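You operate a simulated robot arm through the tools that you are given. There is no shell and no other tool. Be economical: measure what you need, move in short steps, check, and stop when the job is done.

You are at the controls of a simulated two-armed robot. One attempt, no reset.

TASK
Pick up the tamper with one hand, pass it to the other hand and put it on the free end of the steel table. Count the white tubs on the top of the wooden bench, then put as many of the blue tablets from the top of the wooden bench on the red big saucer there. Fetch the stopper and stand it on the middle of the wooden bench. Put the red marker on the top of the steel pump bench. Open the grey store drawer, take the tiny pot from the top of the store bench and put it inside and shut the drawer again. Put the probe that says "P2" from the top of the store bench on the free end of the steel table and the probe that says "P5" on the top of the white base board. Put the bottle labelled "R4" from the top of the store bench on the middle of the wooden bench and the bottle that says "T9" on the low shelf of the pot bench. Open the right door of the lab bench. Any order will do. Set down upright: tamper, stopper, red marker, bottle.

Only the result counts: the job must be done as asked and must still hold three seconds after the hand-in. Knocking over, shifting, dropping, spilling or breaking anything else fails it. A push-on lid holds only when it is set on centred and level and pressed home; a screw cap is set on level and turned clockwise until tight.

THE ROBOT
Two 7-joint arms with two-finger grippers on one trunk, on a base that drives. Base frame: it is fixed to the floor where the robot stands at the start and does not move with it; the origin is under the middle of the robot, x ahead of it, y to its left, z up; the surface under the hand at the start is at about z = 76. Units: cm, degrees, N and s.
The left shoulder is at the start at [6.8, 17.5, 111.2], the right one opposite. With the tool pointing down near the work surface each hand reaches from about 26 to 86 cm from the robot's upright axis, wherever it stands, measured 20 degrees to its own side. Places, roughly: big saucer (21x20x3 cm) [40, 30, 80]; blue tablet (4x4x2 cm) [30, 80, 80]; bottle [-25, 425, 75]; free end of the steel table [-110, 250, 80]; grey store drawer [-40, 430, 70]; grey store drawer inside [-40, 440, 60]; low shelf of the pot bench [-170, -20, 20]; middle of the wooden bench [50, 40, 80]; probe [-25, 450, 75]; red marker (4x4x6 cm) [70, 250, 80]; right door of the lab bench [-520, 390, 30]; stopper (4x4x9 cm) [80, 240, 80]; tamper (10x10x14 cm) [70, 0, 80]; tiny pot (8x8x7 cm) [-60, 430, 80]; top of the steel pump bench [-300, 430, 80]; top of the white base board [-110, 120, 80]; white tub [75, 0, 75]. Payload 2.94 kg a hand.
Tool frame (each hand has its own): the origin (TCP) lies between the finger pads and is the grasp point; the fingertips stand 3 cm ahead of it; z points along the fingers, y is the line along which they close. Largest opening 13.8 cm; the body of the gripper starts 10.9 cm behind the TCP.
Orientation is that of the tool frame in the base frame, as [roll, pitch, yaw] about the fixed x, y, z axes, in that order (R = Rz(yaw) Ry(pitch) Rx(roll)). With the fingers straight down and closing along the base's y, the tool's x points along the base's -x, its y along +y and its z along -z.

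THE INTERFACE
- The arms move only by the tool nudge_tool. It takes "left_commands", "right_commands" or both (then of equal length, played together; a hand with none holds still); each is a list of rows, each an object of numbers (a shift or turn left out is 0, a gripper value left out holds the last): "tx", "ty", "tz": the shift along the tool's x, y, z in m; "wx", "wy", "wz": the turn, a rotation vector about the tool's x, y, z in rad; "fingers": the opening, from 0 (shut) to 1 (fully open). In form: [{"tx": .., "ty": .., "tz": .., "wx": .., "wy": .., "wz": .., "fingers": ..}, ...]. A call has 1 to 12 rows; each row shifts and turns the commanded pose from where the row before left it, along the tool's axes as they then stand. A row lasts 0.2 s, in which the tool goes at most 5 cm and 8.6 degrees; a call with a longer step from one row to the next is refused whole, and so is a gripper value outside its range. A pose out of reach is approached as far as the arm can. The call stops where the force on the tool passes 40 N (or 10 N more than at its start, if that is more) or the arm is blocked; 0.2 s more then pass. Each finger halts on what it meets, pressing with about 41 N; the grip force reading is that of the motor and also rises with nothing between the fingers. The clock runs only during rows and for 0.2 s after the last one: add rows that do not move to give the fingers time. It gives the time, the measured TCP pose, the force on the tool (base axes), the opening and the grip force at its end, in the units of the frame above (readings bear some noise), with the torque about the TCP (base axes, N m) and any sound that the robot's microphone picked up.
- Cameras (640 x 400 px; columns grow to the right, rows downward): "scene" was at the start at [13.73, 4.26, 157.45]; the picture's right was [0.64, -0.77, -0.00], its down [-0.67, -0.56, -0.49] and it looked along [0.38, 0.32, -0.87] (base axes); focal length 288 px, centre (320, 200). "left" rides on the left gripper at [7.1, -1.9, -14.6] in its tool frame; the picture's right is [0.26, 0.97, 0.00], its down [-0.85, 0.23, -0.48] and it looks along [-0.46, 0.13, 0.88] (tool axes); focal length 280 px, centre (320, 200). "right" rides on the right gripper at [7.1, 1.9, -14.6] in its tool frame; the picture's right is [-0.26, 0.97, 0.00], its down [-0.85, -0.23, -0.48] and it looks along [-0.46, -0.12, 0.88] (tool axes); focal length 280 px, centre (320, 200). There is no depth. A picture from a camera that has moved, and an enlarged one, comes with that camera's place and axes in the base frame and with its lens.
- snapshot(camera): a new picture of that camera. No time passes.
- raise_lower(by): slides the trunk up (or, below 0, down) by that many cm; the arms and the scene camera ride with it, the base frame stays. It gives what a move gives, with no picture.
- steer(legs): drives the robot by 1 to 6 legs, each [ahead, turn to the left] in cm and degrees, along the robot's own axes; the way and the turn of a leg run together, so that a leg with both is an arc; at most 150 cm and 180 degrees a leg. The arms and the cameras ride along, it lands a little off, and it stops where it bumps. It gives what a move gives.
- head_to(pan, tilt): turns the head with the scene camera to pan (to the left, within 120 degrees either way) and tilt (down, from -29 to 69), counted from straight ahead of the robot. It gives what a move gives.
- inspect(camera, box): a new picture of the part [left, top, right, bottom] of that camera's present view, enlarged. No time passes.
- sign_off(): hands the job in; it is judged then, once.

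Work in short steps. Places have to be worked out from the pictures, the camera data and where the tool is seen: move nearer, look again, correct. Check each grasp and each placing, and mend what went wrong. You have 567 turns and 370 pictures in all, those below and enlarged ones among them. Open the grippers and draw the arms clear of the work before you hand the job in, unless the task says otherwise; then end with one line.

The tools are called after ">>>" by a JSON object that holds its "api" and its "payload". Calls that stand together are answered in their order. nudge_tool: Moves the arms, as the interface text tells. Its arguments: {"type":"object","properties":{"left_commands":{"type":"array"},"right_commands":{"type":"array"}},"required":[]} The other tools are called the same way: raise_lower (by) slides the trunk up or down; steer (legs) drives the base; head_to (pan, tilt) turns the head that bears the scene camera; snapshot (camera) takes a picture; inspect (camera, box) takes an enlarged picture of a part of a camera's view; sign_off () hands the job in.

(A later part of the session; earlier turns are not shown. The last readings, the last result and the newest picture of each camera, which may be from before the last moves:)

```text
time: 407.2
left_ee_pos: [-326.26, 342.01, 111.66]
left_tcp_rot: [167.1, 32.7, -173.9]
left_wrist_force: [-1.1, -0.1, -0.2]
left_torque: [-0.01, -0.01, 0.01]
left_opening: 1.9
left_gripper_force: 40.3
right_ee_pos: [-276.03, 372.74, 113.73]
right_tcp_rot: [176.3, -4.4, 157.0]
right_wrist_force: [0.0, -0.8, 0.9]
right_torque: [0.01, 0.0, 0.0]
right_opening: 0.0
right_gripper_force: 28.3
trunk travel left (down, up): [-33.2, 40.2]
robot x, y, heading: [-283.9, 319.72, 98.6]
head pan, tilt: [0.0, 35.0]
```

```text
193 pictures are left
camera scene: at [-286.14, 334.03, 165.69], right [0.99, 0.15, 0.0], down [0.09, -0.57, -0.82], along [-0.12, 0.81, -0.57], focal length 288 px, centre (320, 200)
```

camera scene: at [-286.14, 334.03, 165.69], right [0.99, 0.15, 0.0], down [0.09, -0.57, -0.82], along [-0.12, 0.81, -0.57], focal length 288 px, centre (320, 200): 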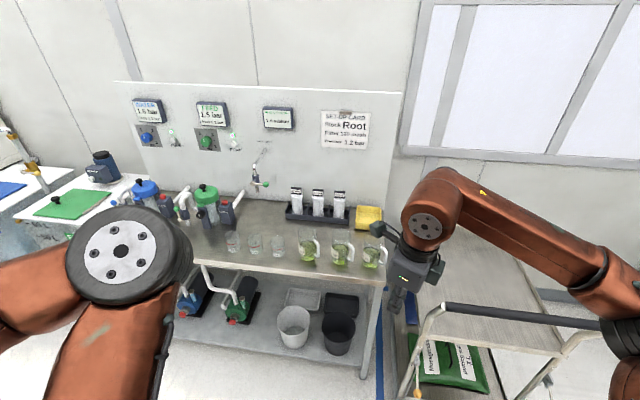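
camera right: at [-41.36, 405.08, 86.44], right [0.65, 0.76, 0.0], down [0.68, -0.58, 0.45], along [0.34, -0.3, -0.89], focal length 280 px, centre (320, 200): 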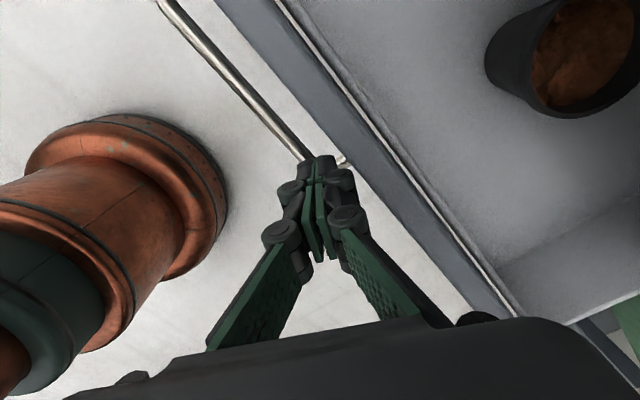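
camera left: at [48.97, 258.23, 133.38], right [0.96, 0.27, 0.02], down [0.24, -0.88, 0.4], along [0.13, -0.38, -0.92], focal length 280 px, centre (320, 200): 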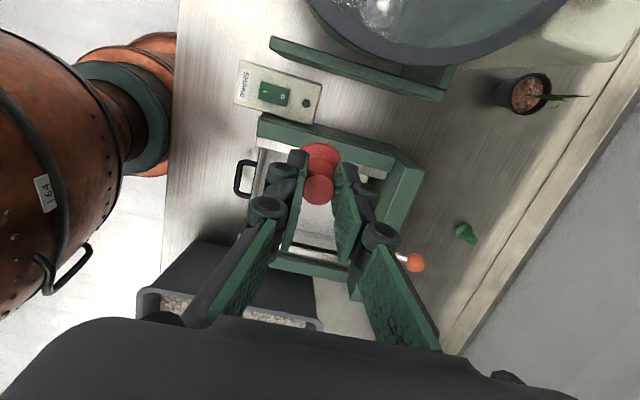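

Free spot between pumps, cups and rack near (−331,431). I tuck the right hand in, and drive nearer.

>>> {"api": "nudge_tool", "payload": {"right_commands": [{"tx": -0.0157, "ty": -0.0255}, {"tx": -0.0157, "ty": -0.0255}, {"tx": -0.0157, "ty": -0.0255}, {"tx": -0.0157, "ty": -0.0255}, {"tx": -0.0157, "ty": -0.0255}, {"tx": -0.0157, "ty": -0.0255}, {}]}}

>>> {"api": "steer", "payload": {"legs": [[0, 9]]}}

>>> {"api": "steer", "payload": {"legs": [[50, 0]]}}

>>> {"api": "head_to", "payload": {"pan": 5, "tilt": 45}}

>>> {"api": "snapshot", "payload": {"camera": "scene"}}

>>> {"api": "snapshot", "payload": {"camera": "left"}}

```text
time: 408.8
left_ee_pos: [-326.31, 342.05, 111.69]
left_tcp_rot: [167.0, 32.6, -173.9]
left_wrist_force: [-0.6, 0.5, -1.0]
left_torque: [0.01, 0.03, -0.01]
left_opening: 1.88
left_gripper_force: 41.2
right_ee_pos: [-273.32, 355.35, 111.99]
right_tcp_rot: [176.4, -4.4, 157.0]
right_wrist_force: [0.1, 0.3, 0.2]
right_torque: [-0.02, 0.0, 0.01]
right_opening: 0.01
right_gripper_force: 28.1
trunk travel left (down, up): [-33.2, 40.2]
robot x, y, heading: [-284.33, 319.73, 98.6]
head pan, tilt: [0.0, 35.0]
```

```text
time: 409.9
left_ee_pos: [-329.49, 335.12, 111.61]
left_tcp_rot: [167.0, 32.6, -164.9]
left_wrist_force: [-0.2, -0.2, -0.3]
left_torque: [0.0, -0.02, 0.01]
left_opening: 1.89
left_gripper_force: 41.3
right_ee_pos: [-279.31, 356.47, 111.99]
right_tcp_rot: [176.3, -4.3, 166.1]
right_wrist_force: [0.1, -0.2, -1.0]
right_torque: [-0.01, -0.04, 0.02]
right_opening: 0.0
right_gripper_force: 28.6
trunk travel left (down, up): [-33.2, 40.2]
robot x, y, heading: [-284.13, 319.74, 107.7]
head pan, tilt: [0.0, 35.0]
```

```text
time: 412.8
left_ee_pos: [-344.37, 381.13, 111.73]
left_tcp_rot: [167.0, 32.7, -164.5]
left_wrist_force: [-1.5, -0.4, -1.5]
left_torque: [-0.01, 0.01, -0.02]
left_opening: 1.88
left_gripper_force: 40.9
right_ee_pos: [-294.24, 402.72, 111.95]
right_tcp_rot: [176.4, -4.3, 166.4]
right_wrist_force: [-0.1, -0.1, 0.3]
right_torque: [-0.03, 0.01, -0.01]
right_opening: 0.0
right_gripper_force: 28.3
trunk travel left (down, up): [-33.2, 40.2]
robot x, y, heading: [-298.69, 365.64, 108.1]
head pan, tilt: [0.0, 35.0]
```

```text
time: 413.5
left_ee_pos: [-344.34, 381.04, 111.78]
left_tcp_rot: [167.0, 32.6, -164.5]
left_wrist_force: [0.2, -0.2, 0.1]
left_torque: [0.03, 0.02, 0.01]
left_opening: 1.91
left_gripper_force: 41.0
right_ee_pos: [-294.24, 402.7, 112.07]
right_tcp_rot: [176.3, -4.4, 166.4]
right_wrist_force: [1.8, -0.6, -1.3]
right_torque: [0.02, -0.02, 0.0]
right_opening: 0.0
right_gripper_force: 28.5
trunk travel left (down, up): [-33.2, 40.2]
robot x, y, heading: [-298.67, 365.89, 108.1]
head pan, tilt: [5.0, 45.0]
```

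```text
192 pictures are left
camera scene: at [-303.82, 378.76, 164.22], right [0.92, 0.39, 0.0], down [0.28, -0.65, -0.71], along [-0.28, 0.65, -0.71], focal length 288 px, centre (320, 200)
```

scene: 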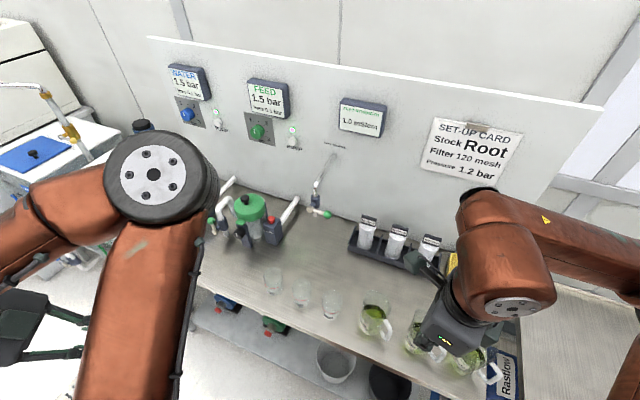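

```text
191 pictures are left
camera left: at [-355.9, 372.54, 119.42], right [-0.58, 0.82, 0.04], down [0.39, 0.23, 0.89], along [0.72, 0.53, -0.45], focal length 280 px, centre (320, 200)
```

left: 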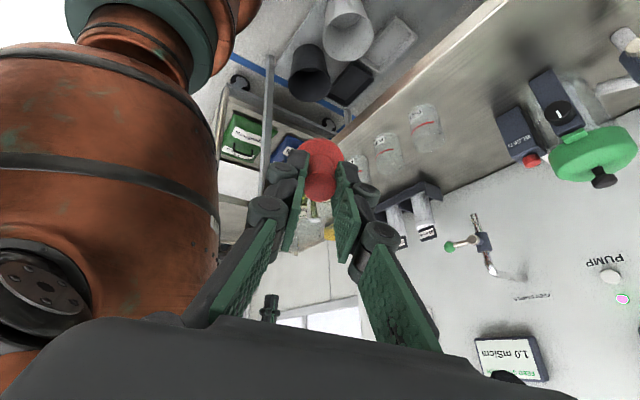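

I turn right 15°, then set the left hand to its picking attitude (marker upright).

>>> {"api": "steer", "payload": {"legs": [[0, -16]]}}

>>> {"api": "nudge_tool", "payload": {"left_commands": [{"wx": 0.114}, {"wx": 0.113}, {"wy": 0.131}, {"wy": 0.131}, {"wy": 0.131}, {"wy": 0.131}, {"wy": 0.131}, {}]}}

>>> {"api": "snapshot", "payload": {"camera": "scene"}}

>>> {"api": "snapshot", "payload": {"camera": "left"}}

```text
time: 414.8
left_ee_pos: [-338.28, 393.0, 111.64]
left_tcp_rot: [167.0, 32.6, 179.4]
left_wrist_force: [0.8, -0.2, -0.7]
left_torque: [-0.03, 0.02, -0.02]
left_opening: 1.9
left_gripper_force: 40.8
right_ee_pos: [-284.21, 399.92, 111.91]
right_tcp_rot: [176.5, -4.5, 150.2]
right_wrist_force: [0.0, -0.4, -0.1]
right_torque: [0.04, 0.05, -0.01]
right_opening: 0.0
right_gripper_force: 28.5
trunk travel left (down, up): [-33.2, 40.2]
robot x, y, heading: [-299.31, 365.58, 91.9]
head pan, tilt: [5.0, 45.0]
```

```text
time: 416.6
left_ee_pos: [-336.67, 393.62, 113.79]
left_tcp_rot: [-179.4, 2.4, 179.1]
left_wrist_force: [-0.3, 0.1, -0.3]
left_torque: [0.01, 0.02, 0.0]
left_opening: 1.89
left_gripper_force: 41.5
left hand out of reach, approached as far as the arm can: row 6, 7
right_ee_pos: [-284.08, 400.0, 111.93]
right_tcp_rot: [176.4, -4.4, 150.4]
right_wrist_force: [0.6, 0.0, -0.2]
right_torque: [0.0, 0.03, 0.02]
right_opening: 0.0
right_gripper_force: 28.3
trunk travel left (down, up): [-33.2, 40.2]
robot x, y, heading: [-299.15, 366.33, 92.1]
head pan, tilt: [5.0, 45.0]
```

```text
190 pictures are left
camera scene: at [-299.99, 379.71, 164.2], right [0.99, 0.12, 0.0], down [0.09, -0.7, -0.71], along [-0.09, 0.7, -0.71], focal length 288 px, centre (320, 200)
```

scene: 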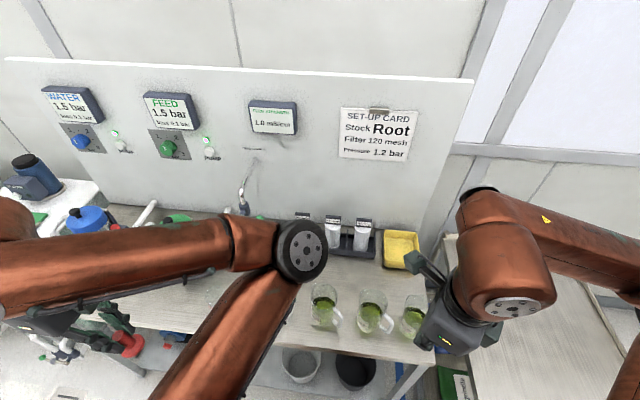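

```text
189 pictures are left
camera left: at [-344.39, 391.93, 128.12], right [-0.25, 0.97, -0.02], down [0.83, 0.22, 0.51], along [0.5, 0.11, -0.86], focal length 280 px, centre (320, 200)
```

left: 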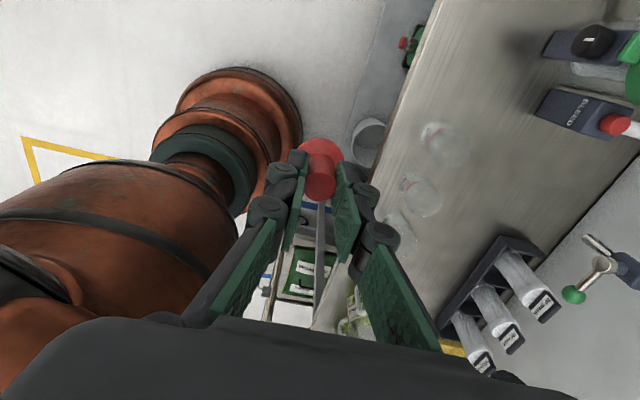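

Target marker spot (−329,431) is bare steel. I move the left hand over it.

>>> {"api": "nudge_tool", "payload": {"left_commands": [{"ty": 0.02}, {"ty": 0.03}, {"ty": 0.03}, {"ty": 0.03, "tx": -0.01}, {"ty": 0.03, "tx": -0.01}, {"ty": 0.03, "tx": -0.01}, {"ty": 0.03, "tx": -0.01}, {"ty": 0.03, "tx": -0.01}, {"ty": 0.03, "tx": -0.01}, {"ty": 0.03, "tx": -0.01}, {"ty": 0.03}, {"ty": 0.03}]}}

>>> {"api": "nudge_tool", "payload": {"left_commands": [{"ty": 0.02, "wy": 0.065}, {"ty": 0.01, "wy": 0.065}, {}]}}

>>> {"api": "snapshot", "payload": {"camera": "left"}}

>>> {"api": "snapshot", "payload": {"camera": "scene"}}

```text
time: 419.2
left_ee_pos: [-328.97, 428.51, 113.93]
left_tcp_rot: [-179.6, 2.3, 179.1]
left_wrist_force: [0.2, -0.3, -0.4]
left_torque: [-0.04, 0.05, 0.02]
left_opening: 1.9
left_gripper_force: 41.2
right_ee_pos: [-284.14, 399.93, 111.84]
right_tcp_rot: [176.4, -4.4, 150.4]
right_wrist_force: [-0.7, 0.7, 0.7]
right_torque: [0.0, 0.03, 0.04]
right_opening: 0.0
right_gripper_force: 28.5
trunk travel left (down, up): [-33.2, 40.2]
robot x, y, heading: [-299.37, 365.66, 91.8]
head pan, tilt: [5.0, 45.0]
```

```text
time: 420.0
left_ee_pos: [-329.04, 431.51, 113.87]
left_tcp_rot: [-179.5, -5.0, 179.2]
left_wrist_force: [-0.2, 0.4, -0.2]
left_torque: [-0.01, -0.01, -0.01]
left_opening: 1.9
left_gripper_force: 40.8
right_ee_pos: [-284.26, 400.01, 111.98]
right_tcp_rot: [176.3, -4.4, 150.3]
right_wrist_force: [0.7, 0.1, 0.1]
right_torque: [-0.01, -0.01, -0.02]
right_opening: 0.0
right_gripper_force: 28.4
trunk travel left (down, up): [-33.2, 40.2]
robot x, y, heading: [-299.24, 366.12, 92.1]
head pan, tilt: [5.0, 45.0]
```

```text
188 pictures are left
camera left: at [-334.88, 429.8, 129.03], right [-0.25, 0.97, 0.02], down [0.89, 0.22, 0.4], along [0.38, 0.11, -0.92], focal length 280 px, centre (320, 200)
```

left: 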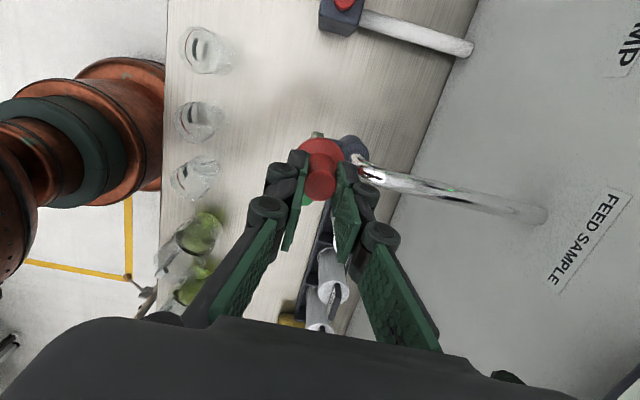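

```text
187 pictures are left
camera scene: at [-300.07, 379.69, 164.21], right [0.99, 0.12, 0.0], down [0.09, -0.7, -0.71], along [-0.09, 0.7, -0.71], focal length 288 px, centre (320, 200)
```

scene: 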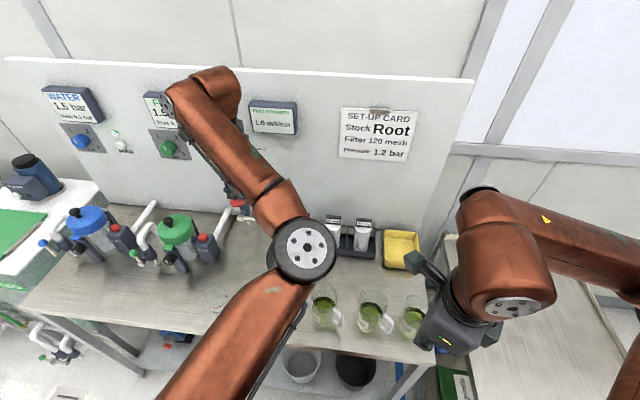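

A sample tap hangs right behind here (≈(−329.5,436,102)). I choose a safer spot (−312,426), pulling back first, then moving right.

>>> {"api": "nudge_tool", "payload": {"left_commands": [{"ty": -0.03}, {"ty": -0.03}, {"tx": -0.03}, {"tx": -0.03}, {"tx": -0.03}, {"tx": -0.03}, {"tx": -0.03}, {"tx": -0.02}, {}]}}

>>> {"api": "snapshot", "payload": {"camera": "left"}}

>>> {"api": "snapshot", "payload": {"camera": "scene"}}

```text
time: 422.0
left_ee_pos: [-312.4, 425.23, 112.51]
left_tcp_rot: [-179.6, -5.1, 179.1]
left_wrist_force: [1.0, -0.1, -0.8]
left_torque: [0.02, -0.02, 0.0]
left_opening: 1.9
left_gripper_force: 41.1
right_ee_pos: [-284.33, 400.05, 111.91]
right_tcp_rot: [176.4, -4.5, 150.3]
right_wrist_force: [0.5, 0.3, 0.2]
right_torque: [-0.02, -0.02, 0.01]
right_opening: 0.0
right_gripper_force: 28.4
trunk travel left (down, up): [-33.2, 40.2]
robot x, y, heading: [-299.31, 365.68, 91.9]
head pan, tilt: [5.0, 45.0]
```

```text
186 pictures are left
camera left: at [-318.16, 423.49, 127.7], right [-0.25, 0.97, 0.02], down [0.89, 0.22, 0.4], along [0.38, 0.11, -0.92], focal length 280 px, centre (320, 200)
```

left: 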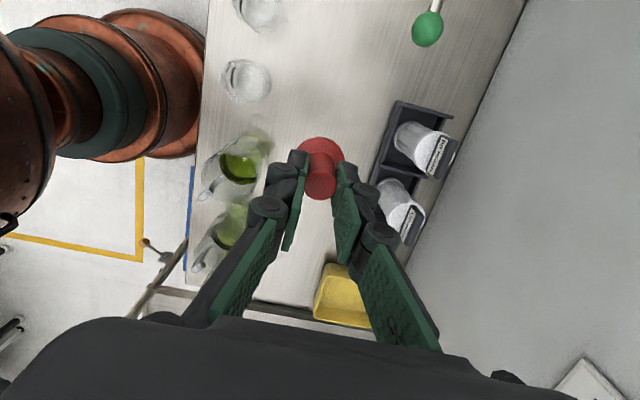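

```text
185 pictures are left
camera scene: at [-300.05, 379.64, 164.21], right [0.99, 0.12, 0.0], down [0.09, -0.7, -0.71], along [-0.09, 0.7, -0.71], focal length 288 px, centre (320, 200)
```

scene: 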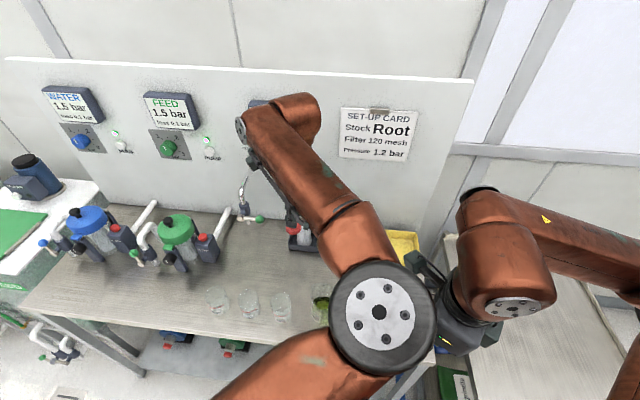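

Clear below. I descend vertically.

>>> {"api": "nudge_tool", "payload": {"left_commands": [{"tz": 0.03, "tx": -0.0026}, {"tz": 0.03, "tx": -0.0026}, {"tz": 0.03, "tx": -0.0026}, {"tz": 0.03, "tx": -0.0026}, {"tz": 0.03, "tx": -0.0026}, {"tz": 0.03, "tx": -0.0026}, {"tz": 0.03, "tx": -0.0026}, {"tz": 0.03, "tx": -0.0026}, {"tz": 0.03, "tx": -0.0026}, {}]}}

>>> {"api": "snapshot", "payload": {"camera": "left"}}

```text
time: 424.2
left_ee_pos: [-314.51, 428.38, 86.82]
left_tcp_rot: [-179.5, -5.0, 179.0]
left_wrist_force: [-0.3, 0.3, -0.4]
left_torque: [0.02, 0.03, -0.02]
left_opening: 1.91
left_gripper_force: 41.1
left hand out of reach, approached as far as the arm can: row 5, 6, 7, 8, 9
right_ee_pos: [-284.2, 399.94, 111.94]
right_tcp_rot: [176.4, -4.4, 150.2]
right_wrist_force: [0.2, -0.4, -0.2]
right_torque: [0.04, 0.01, -0.03]
right_opening: 0.0
right_gripper_force: 28.5
trunk travel left (down, up): [-33.2, 40.2]
robot x, y, heading: [-298.87, 365.84, 91.9]
head pan, tilt: [5.0, 45.0]
```

```text
184 pictures are left
camera left: at [-320.37, 426.64, 101.81], right [-0.25, 0.97, 0.01], down [0.89, 0.22, 0.4], along [0.38, 0.11, -0.92], focal length 280 px, centre (320, 200)
```

left: 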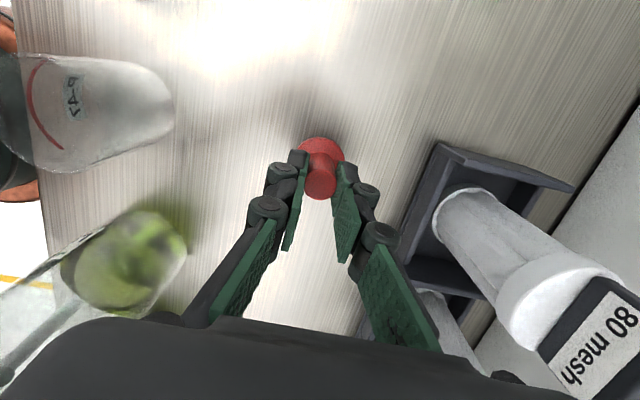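

>>> {"api": "nudge_tool", "payload": {"left_commands": [{"tz": 0.01}, {"tz": 0.01}, {"tz": 0.01}, {}]}}

```text
time: 425.0
left_ee_pos: [-314.98, 428.98, 85.15]
left_tcp_rot: [179.7, -5.1, 179.2]
left_wrist_force: [0.8, -2.3, 19.4]
left_torque: [-0.13, 0.04, -0.01]
left_opening: 1.92
left_gripper_force: 40.6
right_ee_pos: [-284.22, 399.85, 111.96]
right_tcp_rot: [176.4, -4.4, 150.3]
right_wrist_force: [-0.7, -0.6, 0.1]
right_torque: [-0.03, 0.03, 0.0]
right_opening: 0.01
right_gripper_force: 28.0
trunk travel left (down, up): [-33.2, 40.2]
robot x, y, heading: [-299.01, 365.99, 91.8]
head pan, tilt: [5.0, 45.0]
stopped in row 3 (left hand): the force on the tool passed its limit at 65 N (the readings are from after the stop); the commanded pose is now the measured one
```

Contact already at TCP 85.1 (bench top ≈79). I check the picture.

>>> {"api": "snapshot", "payload": {"camera": "left"}}

>>> {"api": "inspect", "payload": {"camera": "scene", "box": [200, 180, 360, 280]}}

```text
183 pictures are left
camera left: at [-320.86, 427.18, 100.2], right [-0.25, 0.97, 0.03], down [0.89, 0.21, 0.4], along [0.38, 0.12, -0.92], focal length 280 px, centre (320, 200)
```

left: 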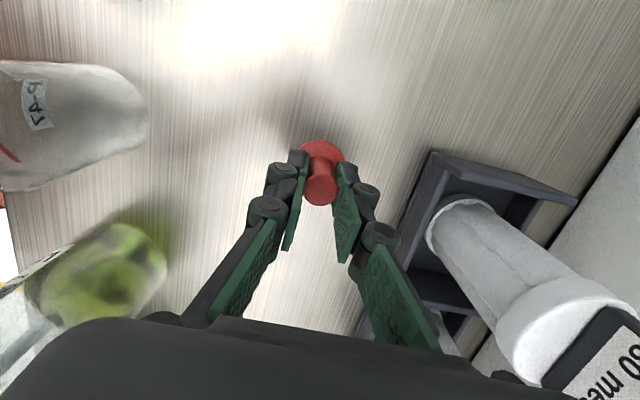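

```text
4.00 times, centred on (280, 230) of scene
camera zoom: at [-300.0, 379.6, 164.21], right [0.99, 0.12, 0.0], down [0.09, -0.7, -0.71], along [-0.09, 0.7, -0.71], focal length 1150 px, centre (480, 80)
```

zoom: 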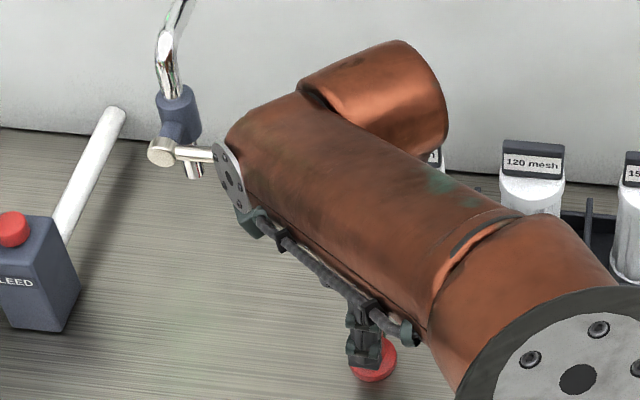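

Triangulating the rack corner (z≈82) confirms a bench top near 79, so the marker is down. I ease up slightly and release.

>>> {"api": "nudge_tool", "payload": {"left_commands": [{"tz": -0.002}, {}, {"fingers": 0.25}, {}, {}, {}]}}

>>> {"api": "snapshot", "payload": {"camera": "left"}}

```text
time: 426.4
left_ee_pos: [-314.9, 428.92, 84.99]
left_tcp_rot: [-179.9, -5.1, 179.1]
left_wrist_force: [-0.7, 0.0, -0.8]
left_torque: [0.01, 0.01, 0.0]
left_opening: 3.46
left_gripper_force: 0.0
right_ee_pos: [-284.19, 399.84, 112.0]
right_tcp_rot: [176.3, -4.5, 150.3]
right_wrist_force: [0.6, -0.6, 1.0]
right_torque: [0.01, 0.0, 0.0]
right_opening: 0.01
right_gripper_force: 28.5
trunk travel left (down, up): [-33.2, 40.2]
robot x, y, heading: [-299.02, 365.94, 92.0]
head pan, tilt: [5.0, 45.0]
```

```text
181 pictures are left
camera left: at [-320.78, 427.06, 100.06], right [-0.25, 0.97, 0.02], down [0.89, 0.22, 0.4], along [0.38, 0.12, -0.92], focal length 280 px, centre (320, 200)
```

left: 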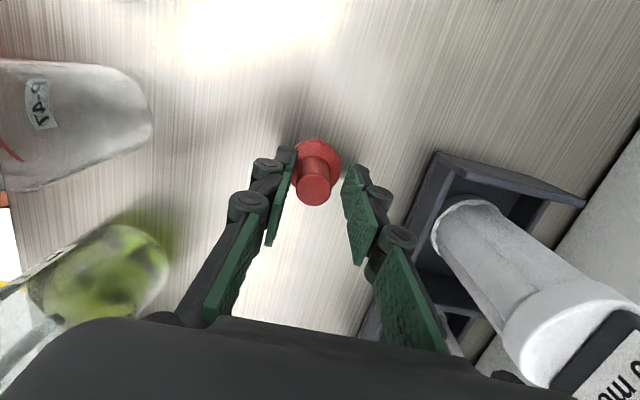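

The marker stands. I lift straight up first, then draw back away from the tap.

>>> {"api": "nudge_tool", "payload": {"left_commands": [{"tz": -0.015}, {"tz": -0.02}, {"tz": -0.025}, {"tz": -0.025, "ty": -0.015}, {"tz": -0.025, "ty": -0.02}, {"tz": -0.025, "ty": -0.02}, {"tz": -0.025, "ty": -0.02}, {"tz": -0.025, "ty": -0.02}, {"tz": -0.025, "ty": -0.02}, {"ty": -0.02}, {}]}}

>>> {"api": "snapshot", "payload": {"camera": "left"}}

>>> {"api": "snapshot", "payload": {"camera": "scene"}}

```text
time: 428.8
left_ee_pos: [-315.42, 417.33, 107.26]
left_tcp_rot: [-179.9, -5.1, 179.0]
left_wrist_force: [0.3, 0.8, 0.7]
left_torque: [-0.04, 0.02, -0.01]
left_opening: 3.42
left_gripper_force: 0.0
left hand out of reach, approached as far as the arm can: row 5, 6, 7, 9, 10
right_ee_pos: [-284.07, 399.94, 111.83]
right_tcp_rot: [176.4, -4.4, 150.3]
right_wrist_force: [0.4, 1.3, 0.8]
right_torque: [0.05, 0.02, -0.02]
right_opening: 0.0
right_gripper_force: 28.4
trunk travel left (down, up): [-33.2, 40.2]
robot x, y, heading: [-299.04, 365.88, 91.9]
head pan, tilt: [5.0, 45.0]
```

```text
180 pictures are left
camera left: at [-321.27, 415.48, 122.26], right [-0.25, 0.97, 0.02], down [0.89, 0.22, 0.4], along [0.38, 0.12, -0.92], focal length 280 px, centre (320, 200)
```

left: 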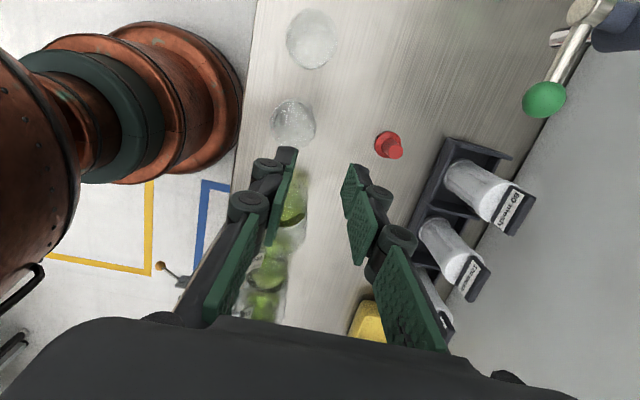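

```text
179 pictures are left
camera scene: at [-299.98, 379.65, 164.21], right [0.99, 0.12, 0.0], down [0.08, -0.7, -0.71], along [-0.09, 0.7, -0.71], focal length 288 px, centre (320, 200)
```

scene: 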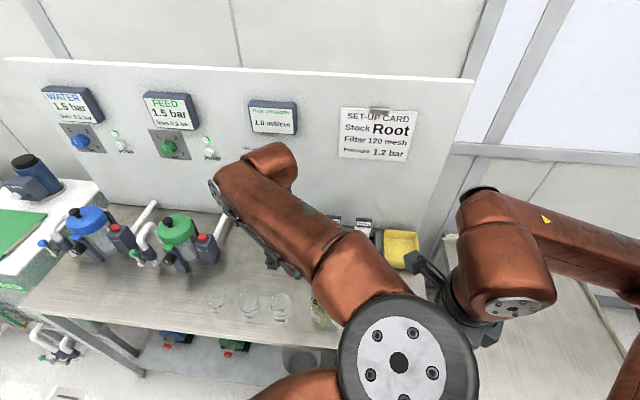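

Marker stands free. I back the robot away from the bench, settle, then re-lean the left arm.

>>> {"api": "steer", "payload": {"legs": [[-45, 0]]}}

>>> {"api": "head_to", "payload": {"pan": 60, "tilt": 25}}

>>> {"api": "nudge_tool", "payload": {"left_commands": [{"tx": 0.03, "wy": -0.12}, {"tx": 0.03, "wy": -0.12}, {"tx": 0.03, "wy": -0.12}, {"tx": 0.03, "wy": -0.12}, {"tx": 0.03, "wy": -0.12}, {"tx": 0.03, "ty": -0.02}, {"ty": -0.02}, {}]}}

>>> {"api": "snapshot", "payload": {"camera": "scene"}}

```text
time: 431.5
left_ee_pos: [-313.95, 372.3, 107.29]
left_tcp_rot: [-179.8, -5.0, 179.2]
left_wrist_force: [0.6, -0.3, 0.2]
left_torque: [0.02, 0.0, -0.02]
left_opening: 3.48
left_gripper_force: 0.1
right_ee_pos: [-282.72, 354.96, 111.89]
right_tcp_rot: [176.4, -4.5, 150.4]
right_wrist_force: [0.4, -0.1, 0.4]
right_torque: [0.0, -0.02, 0.01]
right_opening: 0.02
right_gripper_force: 27.9
trunk travel left (down, up): [-33.2, 40.2]
robot x, y, heading: [-297.6, 320.69, 92.0]
head pan, tilt: [5.0, 45.0]
```

```text
time: 432.7
left_ee_pos: [-313.88, 372.5, 107.21]
left_tcp_rot: [-179.8, -4.9, 179.1]
left_wrist_force: [-0.2, 0.2, 0.2]
left_torque: [0.02, 0.0, 0.01]
left_opening: 3.42
left_gripper_force: 0.0
right_ee_pos: [-282.81, 354.99, 111.89]
right_tcp_rot: [176.4, -4.4, 150.4]
right_wrist_force: [0.7, 1.1, 0.0]
right_torque: [0.02, -0.01, 0.0]
right_opening: 0.0
right_gripper_force: 28.4
trunk travel left (down, up): [-33.2, 40.2]
robot x, y, heading: [-297.5, 320.94, 92.2]
head pan, tilt: [60.0, 25.0]
```

```text
time: 434.5
left_ee_pos: [-331.43, 368.65, 103.49]
left_tcp_rot: [-179.9, 29.5, 179.3]
left_wrist_force: [-0.7, -0.8, 0.7]
left_torque: [0.01, 0.0, -0.01]
left_opening: 3.46
left_gripper_force: 0.1
right_ee_pos: [-282.78, 355.05, 112.02]
right_tcp_rot: [176.4, -4.4, 150.3]
right_wrist_force: [-0.2, -0.4, 0.1]
right_torque: [-0.02, -0.01, 0.0]
right_opening: 0.0
right_gripper_force: 28.5
trunk travel left (down, up): [-33.2, 40.2]
robot x, y, heading: [-297.42, 321.02, 92.0]
head pan, tilt: [60.0, 25.0]
```

```text
178 pictures are left
camera scene: at [-305.71, 330.98, 167.27], right [0.47, 0.88, 0.0], down [0.37, -0.2, -0.91], along [-0.8, 0.43, -0.42], focal length 288 px, centre (320, 200)
```

scene: 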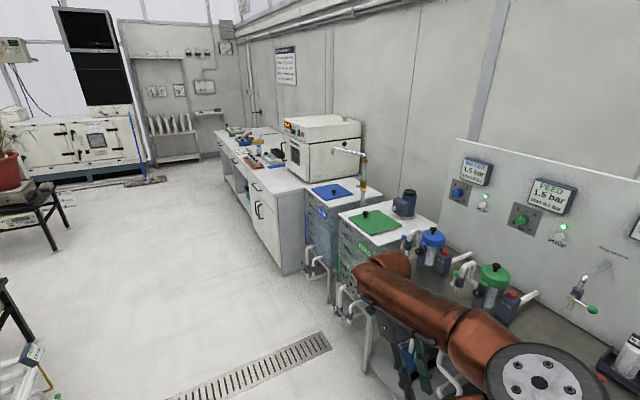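

Lab bench is ahead at the left. I turn west and drive closer to its doors.

>>> {"api": "steer", "payload": {"legs": [[0, 90]]}}

>>> {"api": "head_to", "payload": {"pan": -20, "tilt": 25}}

>>> {"api": "steer", "payload": {"legs": [[140, 0]]}}

>>> {"api": "steer", "payload": {"legs": [[70, 0]]}}

>>> {"api": "head_to", "payload": {"pan": -60, "tilt": 40}}

>>> {"api": "snapshot", "payload": {"camera": "scene"}}

```text
time: 438.7
left_ee_pos: [-345.53, 287.56, 103.53]
left_tcp_rot: [-179.8, 29.4, -91.4]
left_wrist_force: [0.7, 0.2, 0.0]
left_torque: [0.03, -0.03, 0.01]
left_opening: 3.44
left_gripper_force: 0.1
right_ee_pos: [-331.37, 336.05, 111.87]
right_tcp_rot: [176.3, -4.4, -120.3]
right_wrist_force: [0.1, 0.0, 0.2]
right_torque: [-0.01, 0.02, 0.01]
right_opening: 0.0
right_gripper_force: 28.2
trunk travel left (down, up): [-33.2, 40.2]
robot x, y, heading: [-297.4, 320.52, -178.7]
head pan, tilt: [60.0, 25.0]
```

```text
time: 440.3
left_ee_pos: [-345.51, 287.52, 103.56]
left_tcp_rot: [-180.0, 29.4, -91.4]
left_wrist_force: [-0.5, -0.2, 0.7]
left_torque: [0.0, -0.02, 0.0]
left_opening: 3.43
left_gripper_force: 0.1
right_ee_pos: [-331.55, 336.09, 111.88]
right_tcp_rot: [176.4, -4.3, -120.3]
right_wrist_force: [-0.5, 0.0, 0.2]
right_torque: [-0.02, 0.01, -0.03]
right_opening: 0.01
right_gripper_force: 28.3
trunk travel left (down, up): [-33.2, 40.2]
robot x, y, heading: [-297.44, 321.06, -178.8]
head pan, tilt: [-20.0, 25.0]
```

```text
time: 447.2
left_ee_pos: [-483.41, 281.94, 103.65]
left_tcp_rot: [-179.8, 29.4, -90.3]
left_wrist_force: [-0.8, -0.9, -1.1]
left_torque: [0.05, 0.01, -0.02]
left_opening: 3.46
left_gripper_force: 0.0
right_ee_pos: [-470.25, 330.63, 112.01]
right_tcp_rot: [176.3, -4.4, -119.1]
right_wrist_force: [0.5, -0.7, -0.2]
right_torque: [0.01, -0.03, -0.01]
right_opening: 0.0
right_gripper_force: 28.4
trunk travel left (down, up): [-33.2, 40.2]
robot x, y, heading: [-436.16, 316.08, -177.9]
head pan, tilt: [-20.0, 25.0]
```

```text
time: 451.1
left_ee_pos: [-553.76, 278.14, 103.61]
left_tcp_rot: [-179.8, 29.4, -89.8]
left_wrist_force: [-0.2, 0.2, 0.5]
left_torque: [-0.01, -0.05, 0.0]
left_opening: 3.41
left_gripper_force: 0.2
right_ee_pos: [-541.0, 326.85, 111.86]
right_tcp_rot: [176.4, -4.4, -118.7]
right_wrist_force: [-1.3, 0.1, 1.0]
right_torque: [-0.01, -0.04, 0.01]
right_opening: 0.0
right_gripper_force: 28.5
trunk travel left (down, up): [-33.2, 40.2]
robot x, y, heading: [-506.6, 312.87, -176.9]
head pan, tilt: [-20.0, 25.0]
```

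```text
time: 452.1
left_ee_pos: [-553.73, 278.0, 103.59]
left_tcp_rot: [-179.9, 29.5, -89.7]
left_wrist_force: [-0.1, -0.1, 0.1]
left_torque: [0.01, -0.01, 0.0]
left_opening: 3.44
left_gripper_force: 0.0
right_ee_pos: [-541.05, 327.03, 111.98]
right_tcp_rot: [176.2, -4.4, -118.6]
right_wrist_force: [0.2, 0.0, -0.2]
right_torque: [-0.02, -0.01, 0.03]
right_opening: 0.0
right_gripper_force: 28.5
trunk travel left (down, up): [-33.2, 40.2]
robot x, y, heading: [-506.54, 312.41, -177.1]
head pan, tilt: [-60.0, 40.0]
```

```text
177 pictures are left
camera scene: at [-516.83, 319.63, 164.94], right [0.84, 0.54, 0.0], down [0.35, -0.54, -0.77], along [-0.42, 0.64, -0.64], focal length 288 px, centre (320, 200)
```

scene: 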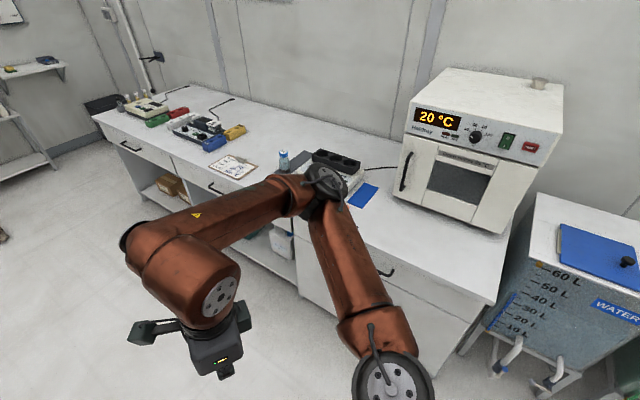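

>>> {"api": "steer", "payload": {"legs": [[0, -90]]}}

>>> {"api": "head_to", "payload": {"pan": 15, "tilt": 55}}

>>> {"api": "snapshot", "payload": {"camera": "scene"}}

```text
time: 456.3
left_ee_pos: [-541.56, 359.65, 103.56]
left_tcp_rot: [-179.9, 29.5, -179.5]
left_wrist_force: [-0.3, 0.7, -0.3]
left_torque: [-0.03, -0.03, 0.0]
left_opening: 3.45
left_gripper_force: 0.0
right_ee_pos: [-492.71, 347.21, 111.99]
right_tcp_rot: [176.3, -4.4, 151.7]
right_wrist_force: [0.3, -0.1, 0.0]
right_torque: [-0.02, 0.01, -0.01]
right_opening: 0.0
right_gripper_force: 28.3
trunk travel left (down, up): [-33.2, 40.2]
robot x, y, heading: [-506.72, 312.94, 93.4]
head pan, tilt: [-60.0, 40.0]
```

```text
time: 457.8
left_ee_pos: [-541.55, 359.68, 103.57]
left_tcp_rot: [-179.9, 29.6, -179.4]
left_wrist_force: [0.2, 0.4, 0.0]
left_torque: [0.0, -0.01, 0.0]
left_opening: 3.46
left_gripper_force: 0.1
right_ee_pos: [-492.6, 347.16, 111.88]
right_tcp_rot: [176.4, -4.4, 151.7]
right_wrist_force: [0.1, -0.4, 0.8]
right_torque: [0.0, 0.01, 0.0]
right_opening: 0.0
right_gripper_force: 28.1
trunk travel left (down, up): [-33.2, 40.2]
robot x, y, heading: [-506.61, 312.61, 93.5]
head pan, tilt: [15.0, 55.0]
```

```text
176 pictures are left
camera scene: at [-509.1, 325.33, 162.87], right [0.95, 0.31, 0.0], down [0.26, -0.78, -0.57], along [-0.18, 0.54, -0.82], focal length 288 px, centre (320, 200)
```

scene: 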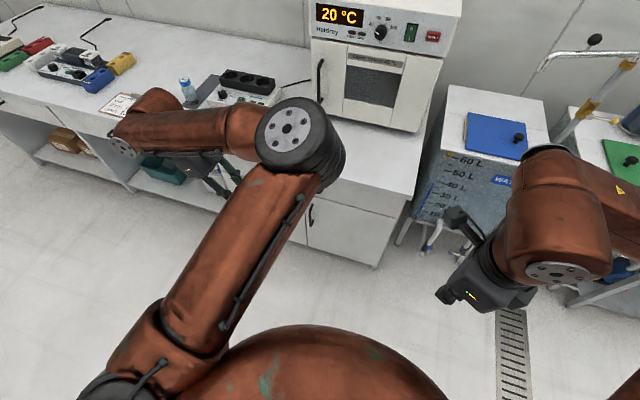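

The right door's vertical handle is about (−534,385), z 45–64, hinge at x≈−496. I reposition to (−552,318) and prepare the right hand.

>>> {"api": "steer", "payload": {"legs": [[0, 87]]}}

>>> {"api": "steer", "payload": {"legs": [[46, 0]]}}

>>> {"api": "head_to", "payload": {"pan": 0, "tilt": 50}}

>>> {"api": "steer", "payload": {"legs": [[0, -90]]}}

>>> {"api": "nudge_tool", "payload": {"right_commands": [{"wz": -0.145}, {"wz": -0.145}, {"wz": -0.145}, {"wz": -0.145}, {"wz": -0.145}, {"wz": -0.145}, {"wz": -0.145}, {"wz": -0.145}, {"wz": -0.145}, {"wz": -0.145}, {"wz": -0.145}, {"wz": -0.145}]}}

>>> {"api": "nudge_tool", "payload": {"right_commands": [{"wz": -0.145}, {"wz": -0.145}, {"wz": -0.1, "fingers": 0.45}, {}]}}

>>> {"api": "raise_lower", "payload": {"by": -30}}

>>> {"api": "snapshot", "payload": {"camera": "scene"}}

```text
time: 461.8
left_ee_pos: [-556.52, 282.21, 103.58]
left_tcp_rot: [-179.9, 29.5, -94.7]
left_wrist_force: [0.1, -0.1, -0.5]
left_torque: [0.0, 0.02, 0.0]
left_opening: 3.45
left_gripper_force: 0.1
right_ee_pos: [-539.62, 329.85, 111.97]
right_tcp_rot: [176.3, -4.4, -123.7]
right_wrist_force: [0.2, 0.2, -0.5]
right_torque: [0.01, -0.04, 0.02]
right_opening: 0.01
right_gripper_force: 28.5
trunk travel left (down, up): [-33.2, 40.2]
robot x, y, heading: [-506.73, 313.06, 177.9]
head pan, tilt: [15.0, 55.0]
```

```text
time: 464.6
left_ee_pos: [-602.26, 284.06, 103.63]
left_tcp_rot: [-179.8, 29.4, -94.9]
left_wrist_force: [0.1, 0.3, -0.4]
left_torque: [0.02, -0.01, -0.02]
left_opening: 3.47
left_gripper_force: 0.1
right_ee_pos: [-585.11, 331.6, 111.98]
right_tcp_rot: [176.3, -4.3, -123.8]
right_wrist_force: [0.1, 0.0, -0.4]
right_torque: [0.03, -0.03, 0.03]
right_opening: 0.02
right_gripper_force: 28.5
trunk travel left (down, up): [-33.2, 40.2]
robot x, y, heading: [-551.94, 314.08, 177.7]
head pan, tilt: [15.0, 55.0]
```

```text
time: 465.3
left_ee_pos: [-602.05, 284.2, 103.65]
left_tcp_rot: [180.0, 29.5, -94.9]
left_wrist_force: [-0.3, 0.4, -0.2]
left_torque: [0.0, -0.03, 0.03]
left_opening: 3.45
left_gripper_force: 0.1
right_ee_pos: [-584.96, 331.65, 112.0]
right_tcp_rot: [176.3, -4.4, -123.8]
right_wrist_force: [-0.5, -1.0, -0.8]
right_torque: [0.01, 0.0, 0.01]
right_opening: 0.02
right_gripper_force: 28.8
trunk travel left (down, up): [-33.2, 40.2]
robot x, y, heading: [-551.74, 314.9, 177.7]
head pan, tilt: [0.0, 50.0]
```

```text
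time: 469.6
left_ee_pos: [-582.34, 364.56, 103.66]
left_tcp_rot: [-179.9, 29.4, 175.1]
left_wrist_force: [-0.1, 0.7, 1.1]
left_torque: [-0.03, 0.0, -0.02]
left_opening: 3.45
left_gripper_force: 0.1
right_ee_pos: [-534.79, 347.39, 111.93]
right_tcp_rot: [176.4, -4.4, 146.2]
right_wrist_force: [0.6, -0.3, -0.4]
right_torque: [0.04, -0.02, -0.01]
right_opening: 0.0
right_gripper_force: 28.6
trunk travel left (down, up): [-33.2, 40.2]
robot x, y, heading: [-552.26, 314.38, 88.0]
head pan, tilt: [0.0, 50.0]
```

```text
time: 472.1
left_ee_pos: [-582.3, 364.57, 103.51]
left_tcp_rot: [-179.9, 29.5, 175.0]
left_wrist_force: [0.3, 0.5, 0.0]
left_torque: [0.03, -0.02, -0.04]
left_opening: 3.46
left_gripper_force: 0.0
right_ee_pos: [-534.72, 347.31, 111.89]
right_tcp_rot: [176.1, 4.3, -114.3]
right_wrist_force: [-0.7, 1.3, 0.5]
right_torque: [-0.01, 0.02, 0.0]
right_opening: 0.02
right_gripper_force: 28.3
trunk travel left (down, up): [-33.2, 40.2]
robot x, y, heading: [-552.17, 314.34, 87.8]
head pan, tilt: [0.0, 50.0]
```

```text
time: 473.1
left_ee_pos: [-582.41, 364.48, 103.65]
left_tcp_rot: [-179.9, 29.5, 175.0]
left_wrist_force: [-0.9, 0.4, 0.1]
left_torque: [-0.02, -0.02, 0.01]
left_opening: 3.46
left_gripper_force: 0.1
right_ee_pos: [-534.96, 347.35, 111.82]
right_tcp_rot: [178.2, 5.4, -91.9]
right_wrist_force: [-0.5, 0.9, -1.1]
right_torque: [-0.02, 0.0, 0.03]
right_opening: 5.2
right_gripper_force: 0.1
trunk travel left (down, up): [-33.2, 40.2]
robot x, y, heading: [-551.95, 314.33, 87.9]
head pan, tilt: [0.0, 50.0]
```

```text
time: 476.1
left_ee_pos: [-582.12, 365.65, 73.19]
left_tcp_rot: [-179.0, 29.6, 175.3]
left_wrist_force: [0.1, -1.5, 0.3]
left_torque: [0.16, 0.01, 0.09]
left_opening: 3.46
left_gripper_force: 0.1
right_ee_pos: [-534.57, 348.77, 81.68]
right_tcp_rot: [178.3, 4.4, -92.2]
right_wrist_force: [0.1, -0.4, -0.9]
right_torque: [0.17, 0.04, -0.02]
right_opening: 6.2
right_gripper_force: 0.1
trunk travel left (down, up): [-3.2, 70.2]
robot x, y, heading: [-551.88, 314.46, 87.8]
head pan, tilt: [0.0, 50.0]
```

```text
175 pictures are left
camera scene: at [-550.24, 358.98, 129.31], right [1.0, -0.04, 0.0], down [-0.03, -0.79, -0.61], along [0.02, 0.61, -0.79], focal length 288 px, centre (320, 200)
```

scene: 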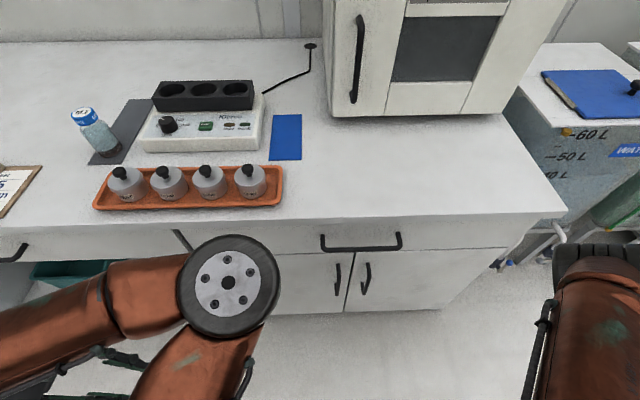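

The doors are now visible: right door handle near (−536,390,50). I tilt the right hand forward (closing horizontally) and lower it toward the handle.

>>> {"api": "nudge_tool", "payload": {"right_commands": [{"wy": -0.13}, {"wy": -0.13}, {"wy": -0.13}, {"wy": -0.13}, {"wy": -0.13}, {"wy": -0.13}, {"wy": -0.13}, {"wy": -0.13}, {}]}}

>>> {"api": "snapshot", "payload": {"camera": "right"}}

>>> {"api": "snapshot", "payload": {"camera": "scene"}}

```text
time: 476.6
left_ee_pos: [-582.89, 363.58, 75.11]
left_tcp_rot: [178.5, 29.2, 170.4]
left_wrist_force: [-1.1, -2.1, -0.2]
left_torque: [0.15, -0.12, 0.12]
left_opening: 3.46
left_gripper_force: 0.0
right_ee_pos: [-535.71, 346.26, 83.37]
right_tcp_rot: [179.6, 1.5, -97.2]
right_wrist_force: [-42.1, 47.4, -23.4]
right_torque: [-1.62, -1.22, 1.16]
right_opening: 3.32
right_gripper_force: 0.1
right hand out of reach, approached as far as the arm can: row 1, 2
trunk travel left (down, up): [-3.2, 70.2]
robot x, y, heading: [-551.99, 314.52, 88.1]
head pan, tilt: [0.0, 50.0]
stopped in row 2 (right hand): the arm was blocked; the commanded pose is now the measured one
```

```text
174 pictures are left
camera right: at [-538.53, 339.0, 97.72], right [-0.92, 0.38, 0.01], down [0.34, 0.8, 0.5], along [0.18, 0.46, -0.87], focal length 280 px, centre (320, 200)
```

right: 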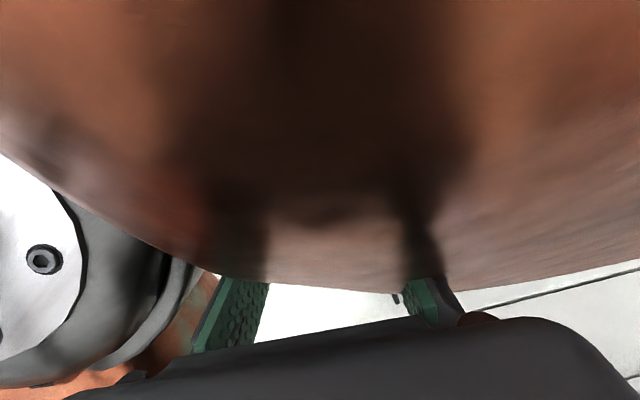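

```text
173 pictures are left
camera scene: at [-550.31, 364.81, 127.96], right [1.0, -0.04, 0.0], down [-0.03, -0.82, -0.58], along [0.02, 0.58, -0.82], focal length 288 px, centre (320, 200)
```

scene: 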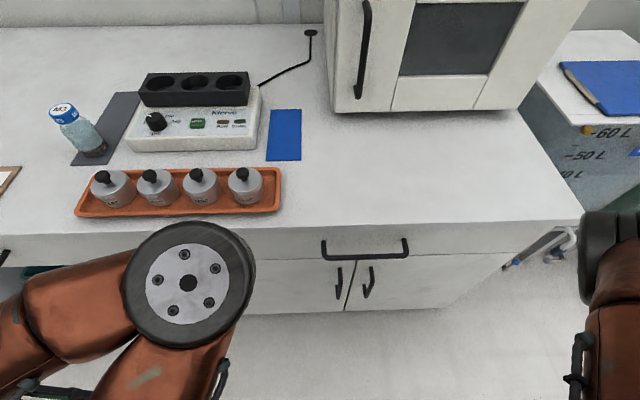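

When lowered the torso leans forward and hits the hand. I raise the trunk again.

>>> {"api": "raise_lower", "payload": {"by": 15}}

>>> {"api": "head_to", "payload": {"pan": 0, "tilt": 55}}

>>> {"api": "snapshot", "payload": {"camera": "scene"}}

```text
time: 476.9
left_ee_pos: [-588.88, 355.85, 75.4]
left_tcp_rot: [-169.4, 21.1, 173.7]
left_wrist_force: [-43.8, -9.8, -57.2]
left_torque: [-1.16, -6.9, 2.1]
left_opening: 3.46
left_gripper_force: 0.2
right_ee_pos: [-535.68, 346.39, 83.37]
right_tcp_rot: [-178.2, 4.0, -100.7]
right_wrist_force: [-62.8, 198.1, 112.1]
right_torque: [-5.8, -2.6, 1.3]
right_opening: 0.28
right_gripper_force: 0.0
trunk travel left (down, up): [-3.3, 70.2]
robot x, y, heading: [-551.86, 314.7, 88.0]
head pan, tilt: [0.0, 50.0]
stopped: the force on the tool passed its limit at 84 N (the readings are from after the stop); the commanded pose is now the measured one
```

```text
time: 477.6
left_ee_pos: [-587.07, 357.77, 77.12]
left_tcp_rot: [-178.6, 22.6, 170.2]
left_wrist_force: [4.9, 15.0, -55.8]
left_torque: [-2.5, -2.61, -0.7]
left_opening: 3.46
left_gripper_force: 0.3
right_ee_pos: [-535.29, 346.05, 83.14]
right_tcp_rot: [-177.0, 6.7, -94.8]
right_wrist_force: [-73.6, 161.9, 33.2]
right_torque: [-4.21, -6.14, 1.07]
right_opening: 0.0
right_gripper_force: 0.1
trunk travel left (down, up): [-3.3, 70.2]
robot x, y, heading: [-552.16, 314.69, 88.1]
head pan, tilt: [0.0, 55.0]
```

```text
172 pictures are left
camera scene: at [-549.85, 365.06, 126.8], right [1.0, -0.03, 0.0], down [-0.03, -0.87, -0.5], along [0.01, 0.5, -0.87], focal length 288 px, centre (320, 200)
```

scene: 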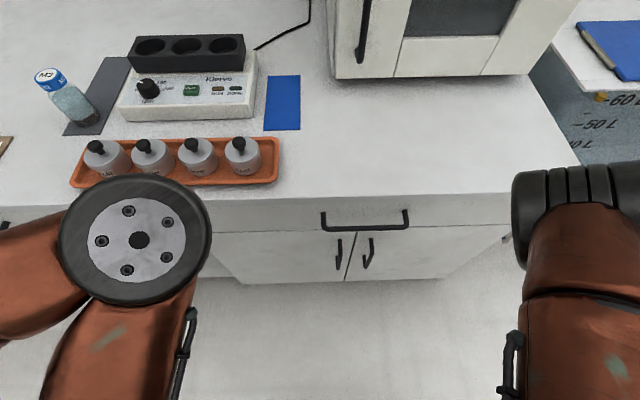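

I move the right hand forward off the torso.

>>> {"api": "nudge_tool", "payload": {"right_commands": [{"tx": -0.02}, {"tx": -0.03}, {"tx": -0.03}, {"tx": -0.03}, {}]}}

>>> {"api": "snapshot", "payload": {"camera": "left"}}

```text
time: 477.9
left_ee_pos: [-590.98, 343.0, 82.65]
left_tcp_rot: [-160.0, 15.1, 167.0]
left_wrist_force: [17.6, 3.5, 44.2]
left_torque: [1.89, 3.75, -1.58]
left_opening: 3.46
left_gripper_force: 0.1
right_ee_pos: [-535.87, 345.31, 87.12]
right_tcp_rot: [167.8, 8.9, -117.7]
right_wrist_force: [-46.5, 140.5, 91.0]
right_torque: [-8.89, -0.85, 2.82]
right_opening: 1.52
right_gripper_force: 0.1
right hand out of reach, approached as far as the arm can: row 1
trunk travel left (down, up): [-3.3, 70.2]
robot x, y, heading: [-552.02, 314.98, 88.1]
head pan, tilt: [0.0, 55.0]
stopped in row 1 (left hand): the arm was blocked; the commanded pose is now the measured one
```

```text
171 pictures are left
camera left: at [-600.59, 348.5, 94.7], right [0.04, 0.92, -0.39], down [0.79, 0.21, 0.58], along [0.61, -0.33, -0.72], focal length 280 px, centre (320, 200)
```

left: 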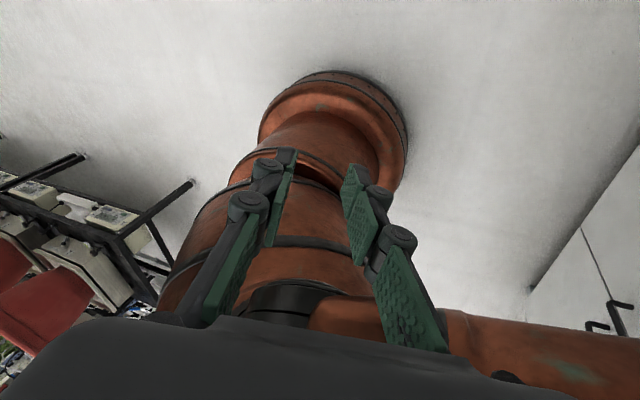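

>>> {"api": "raise_lower", "payload": {"by": 4}}

>>> {"api": "raise_lower", "payload": {"by": 8}}

>>> {"api": "snapshot", "payload": {"camera": "right"}}

```text
time: 478.1
left_ee_pos: [-590.92, 338.11, 82.85]
left_tcp_rot: [-159.8, 19.1, 170.4]
left_wrist_force: [0.5, 1.3, -0.5]
left_torque: [-0.18, 0.05, -0.08]
left_opening: 3.46
left_gripper_force: 0.0
right_ee_pos: [-534.77, 343.58, 87.87]
right_tcp_rot: [168.2, 17.4, -120.7]
right_wrist_force: [-59.9, 143.8, 175.3]
right_torque: [-3.99, -2.69, -0.35]
right_opening: 1.39
right_gripper_force: 0.1
trunk travel left (down, up): [-3.2, 70.2]
robot x, y, heading: [-552.04, 314.29, 88.1]
head pan, tilt: [0.0, 55.0]
stopped: the force on the tool passed its limit at 332 N (the readings are from after the stop); the commanded pose is now the measured one
```

```text
time: 478.5
left_ee_pos: [-588.77, 331.93, 83.34]
left_tcp_rot: [-176.9, 18.2, 179.8]
left_wrist_force: [0.8, -2.4, 1.7]
left_torque: [0.35, 0.17, 0.1]
left_opening: 3.46
left_gripper_force: 0.1
right_ee_pos: [-534.81, 339.46, 89.33]
right_tcp_rot: [162.8, 21.8, -122.6]
right_wrist_force: [-61.3, 128.6, 48.3]
right_torque: [-1.69, -1.66, 1.33]
right_opening: 1.68
right_gripper_force: 0.0
trunk travel left (down, up): [-3.4, 70.0]
robot x, y, heading: [-551.86, 314.83, 88.2]
head pan, tilt: [0.0, 55.0]
stopped: the arm was blocked; the commanded pose is now the measured one
```

```text
170 pictures are left
camera right: at [-539.13, 328.04, 100.31], right [-0.7, 0.61, 0.36], down [0.65, 0.35, 0.67], along [0.29, 0.71, -0.64], focal length 280 px, centre (320, 200)
```

right: 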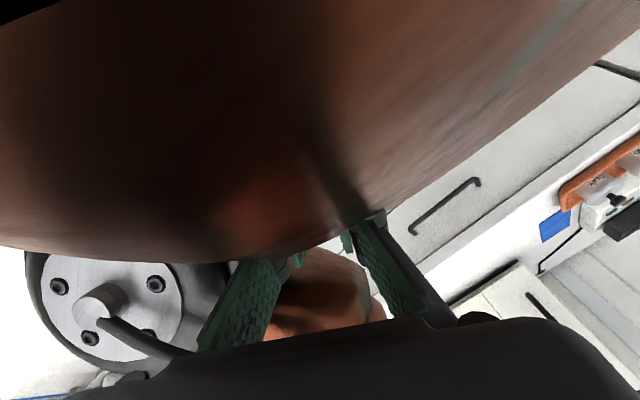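

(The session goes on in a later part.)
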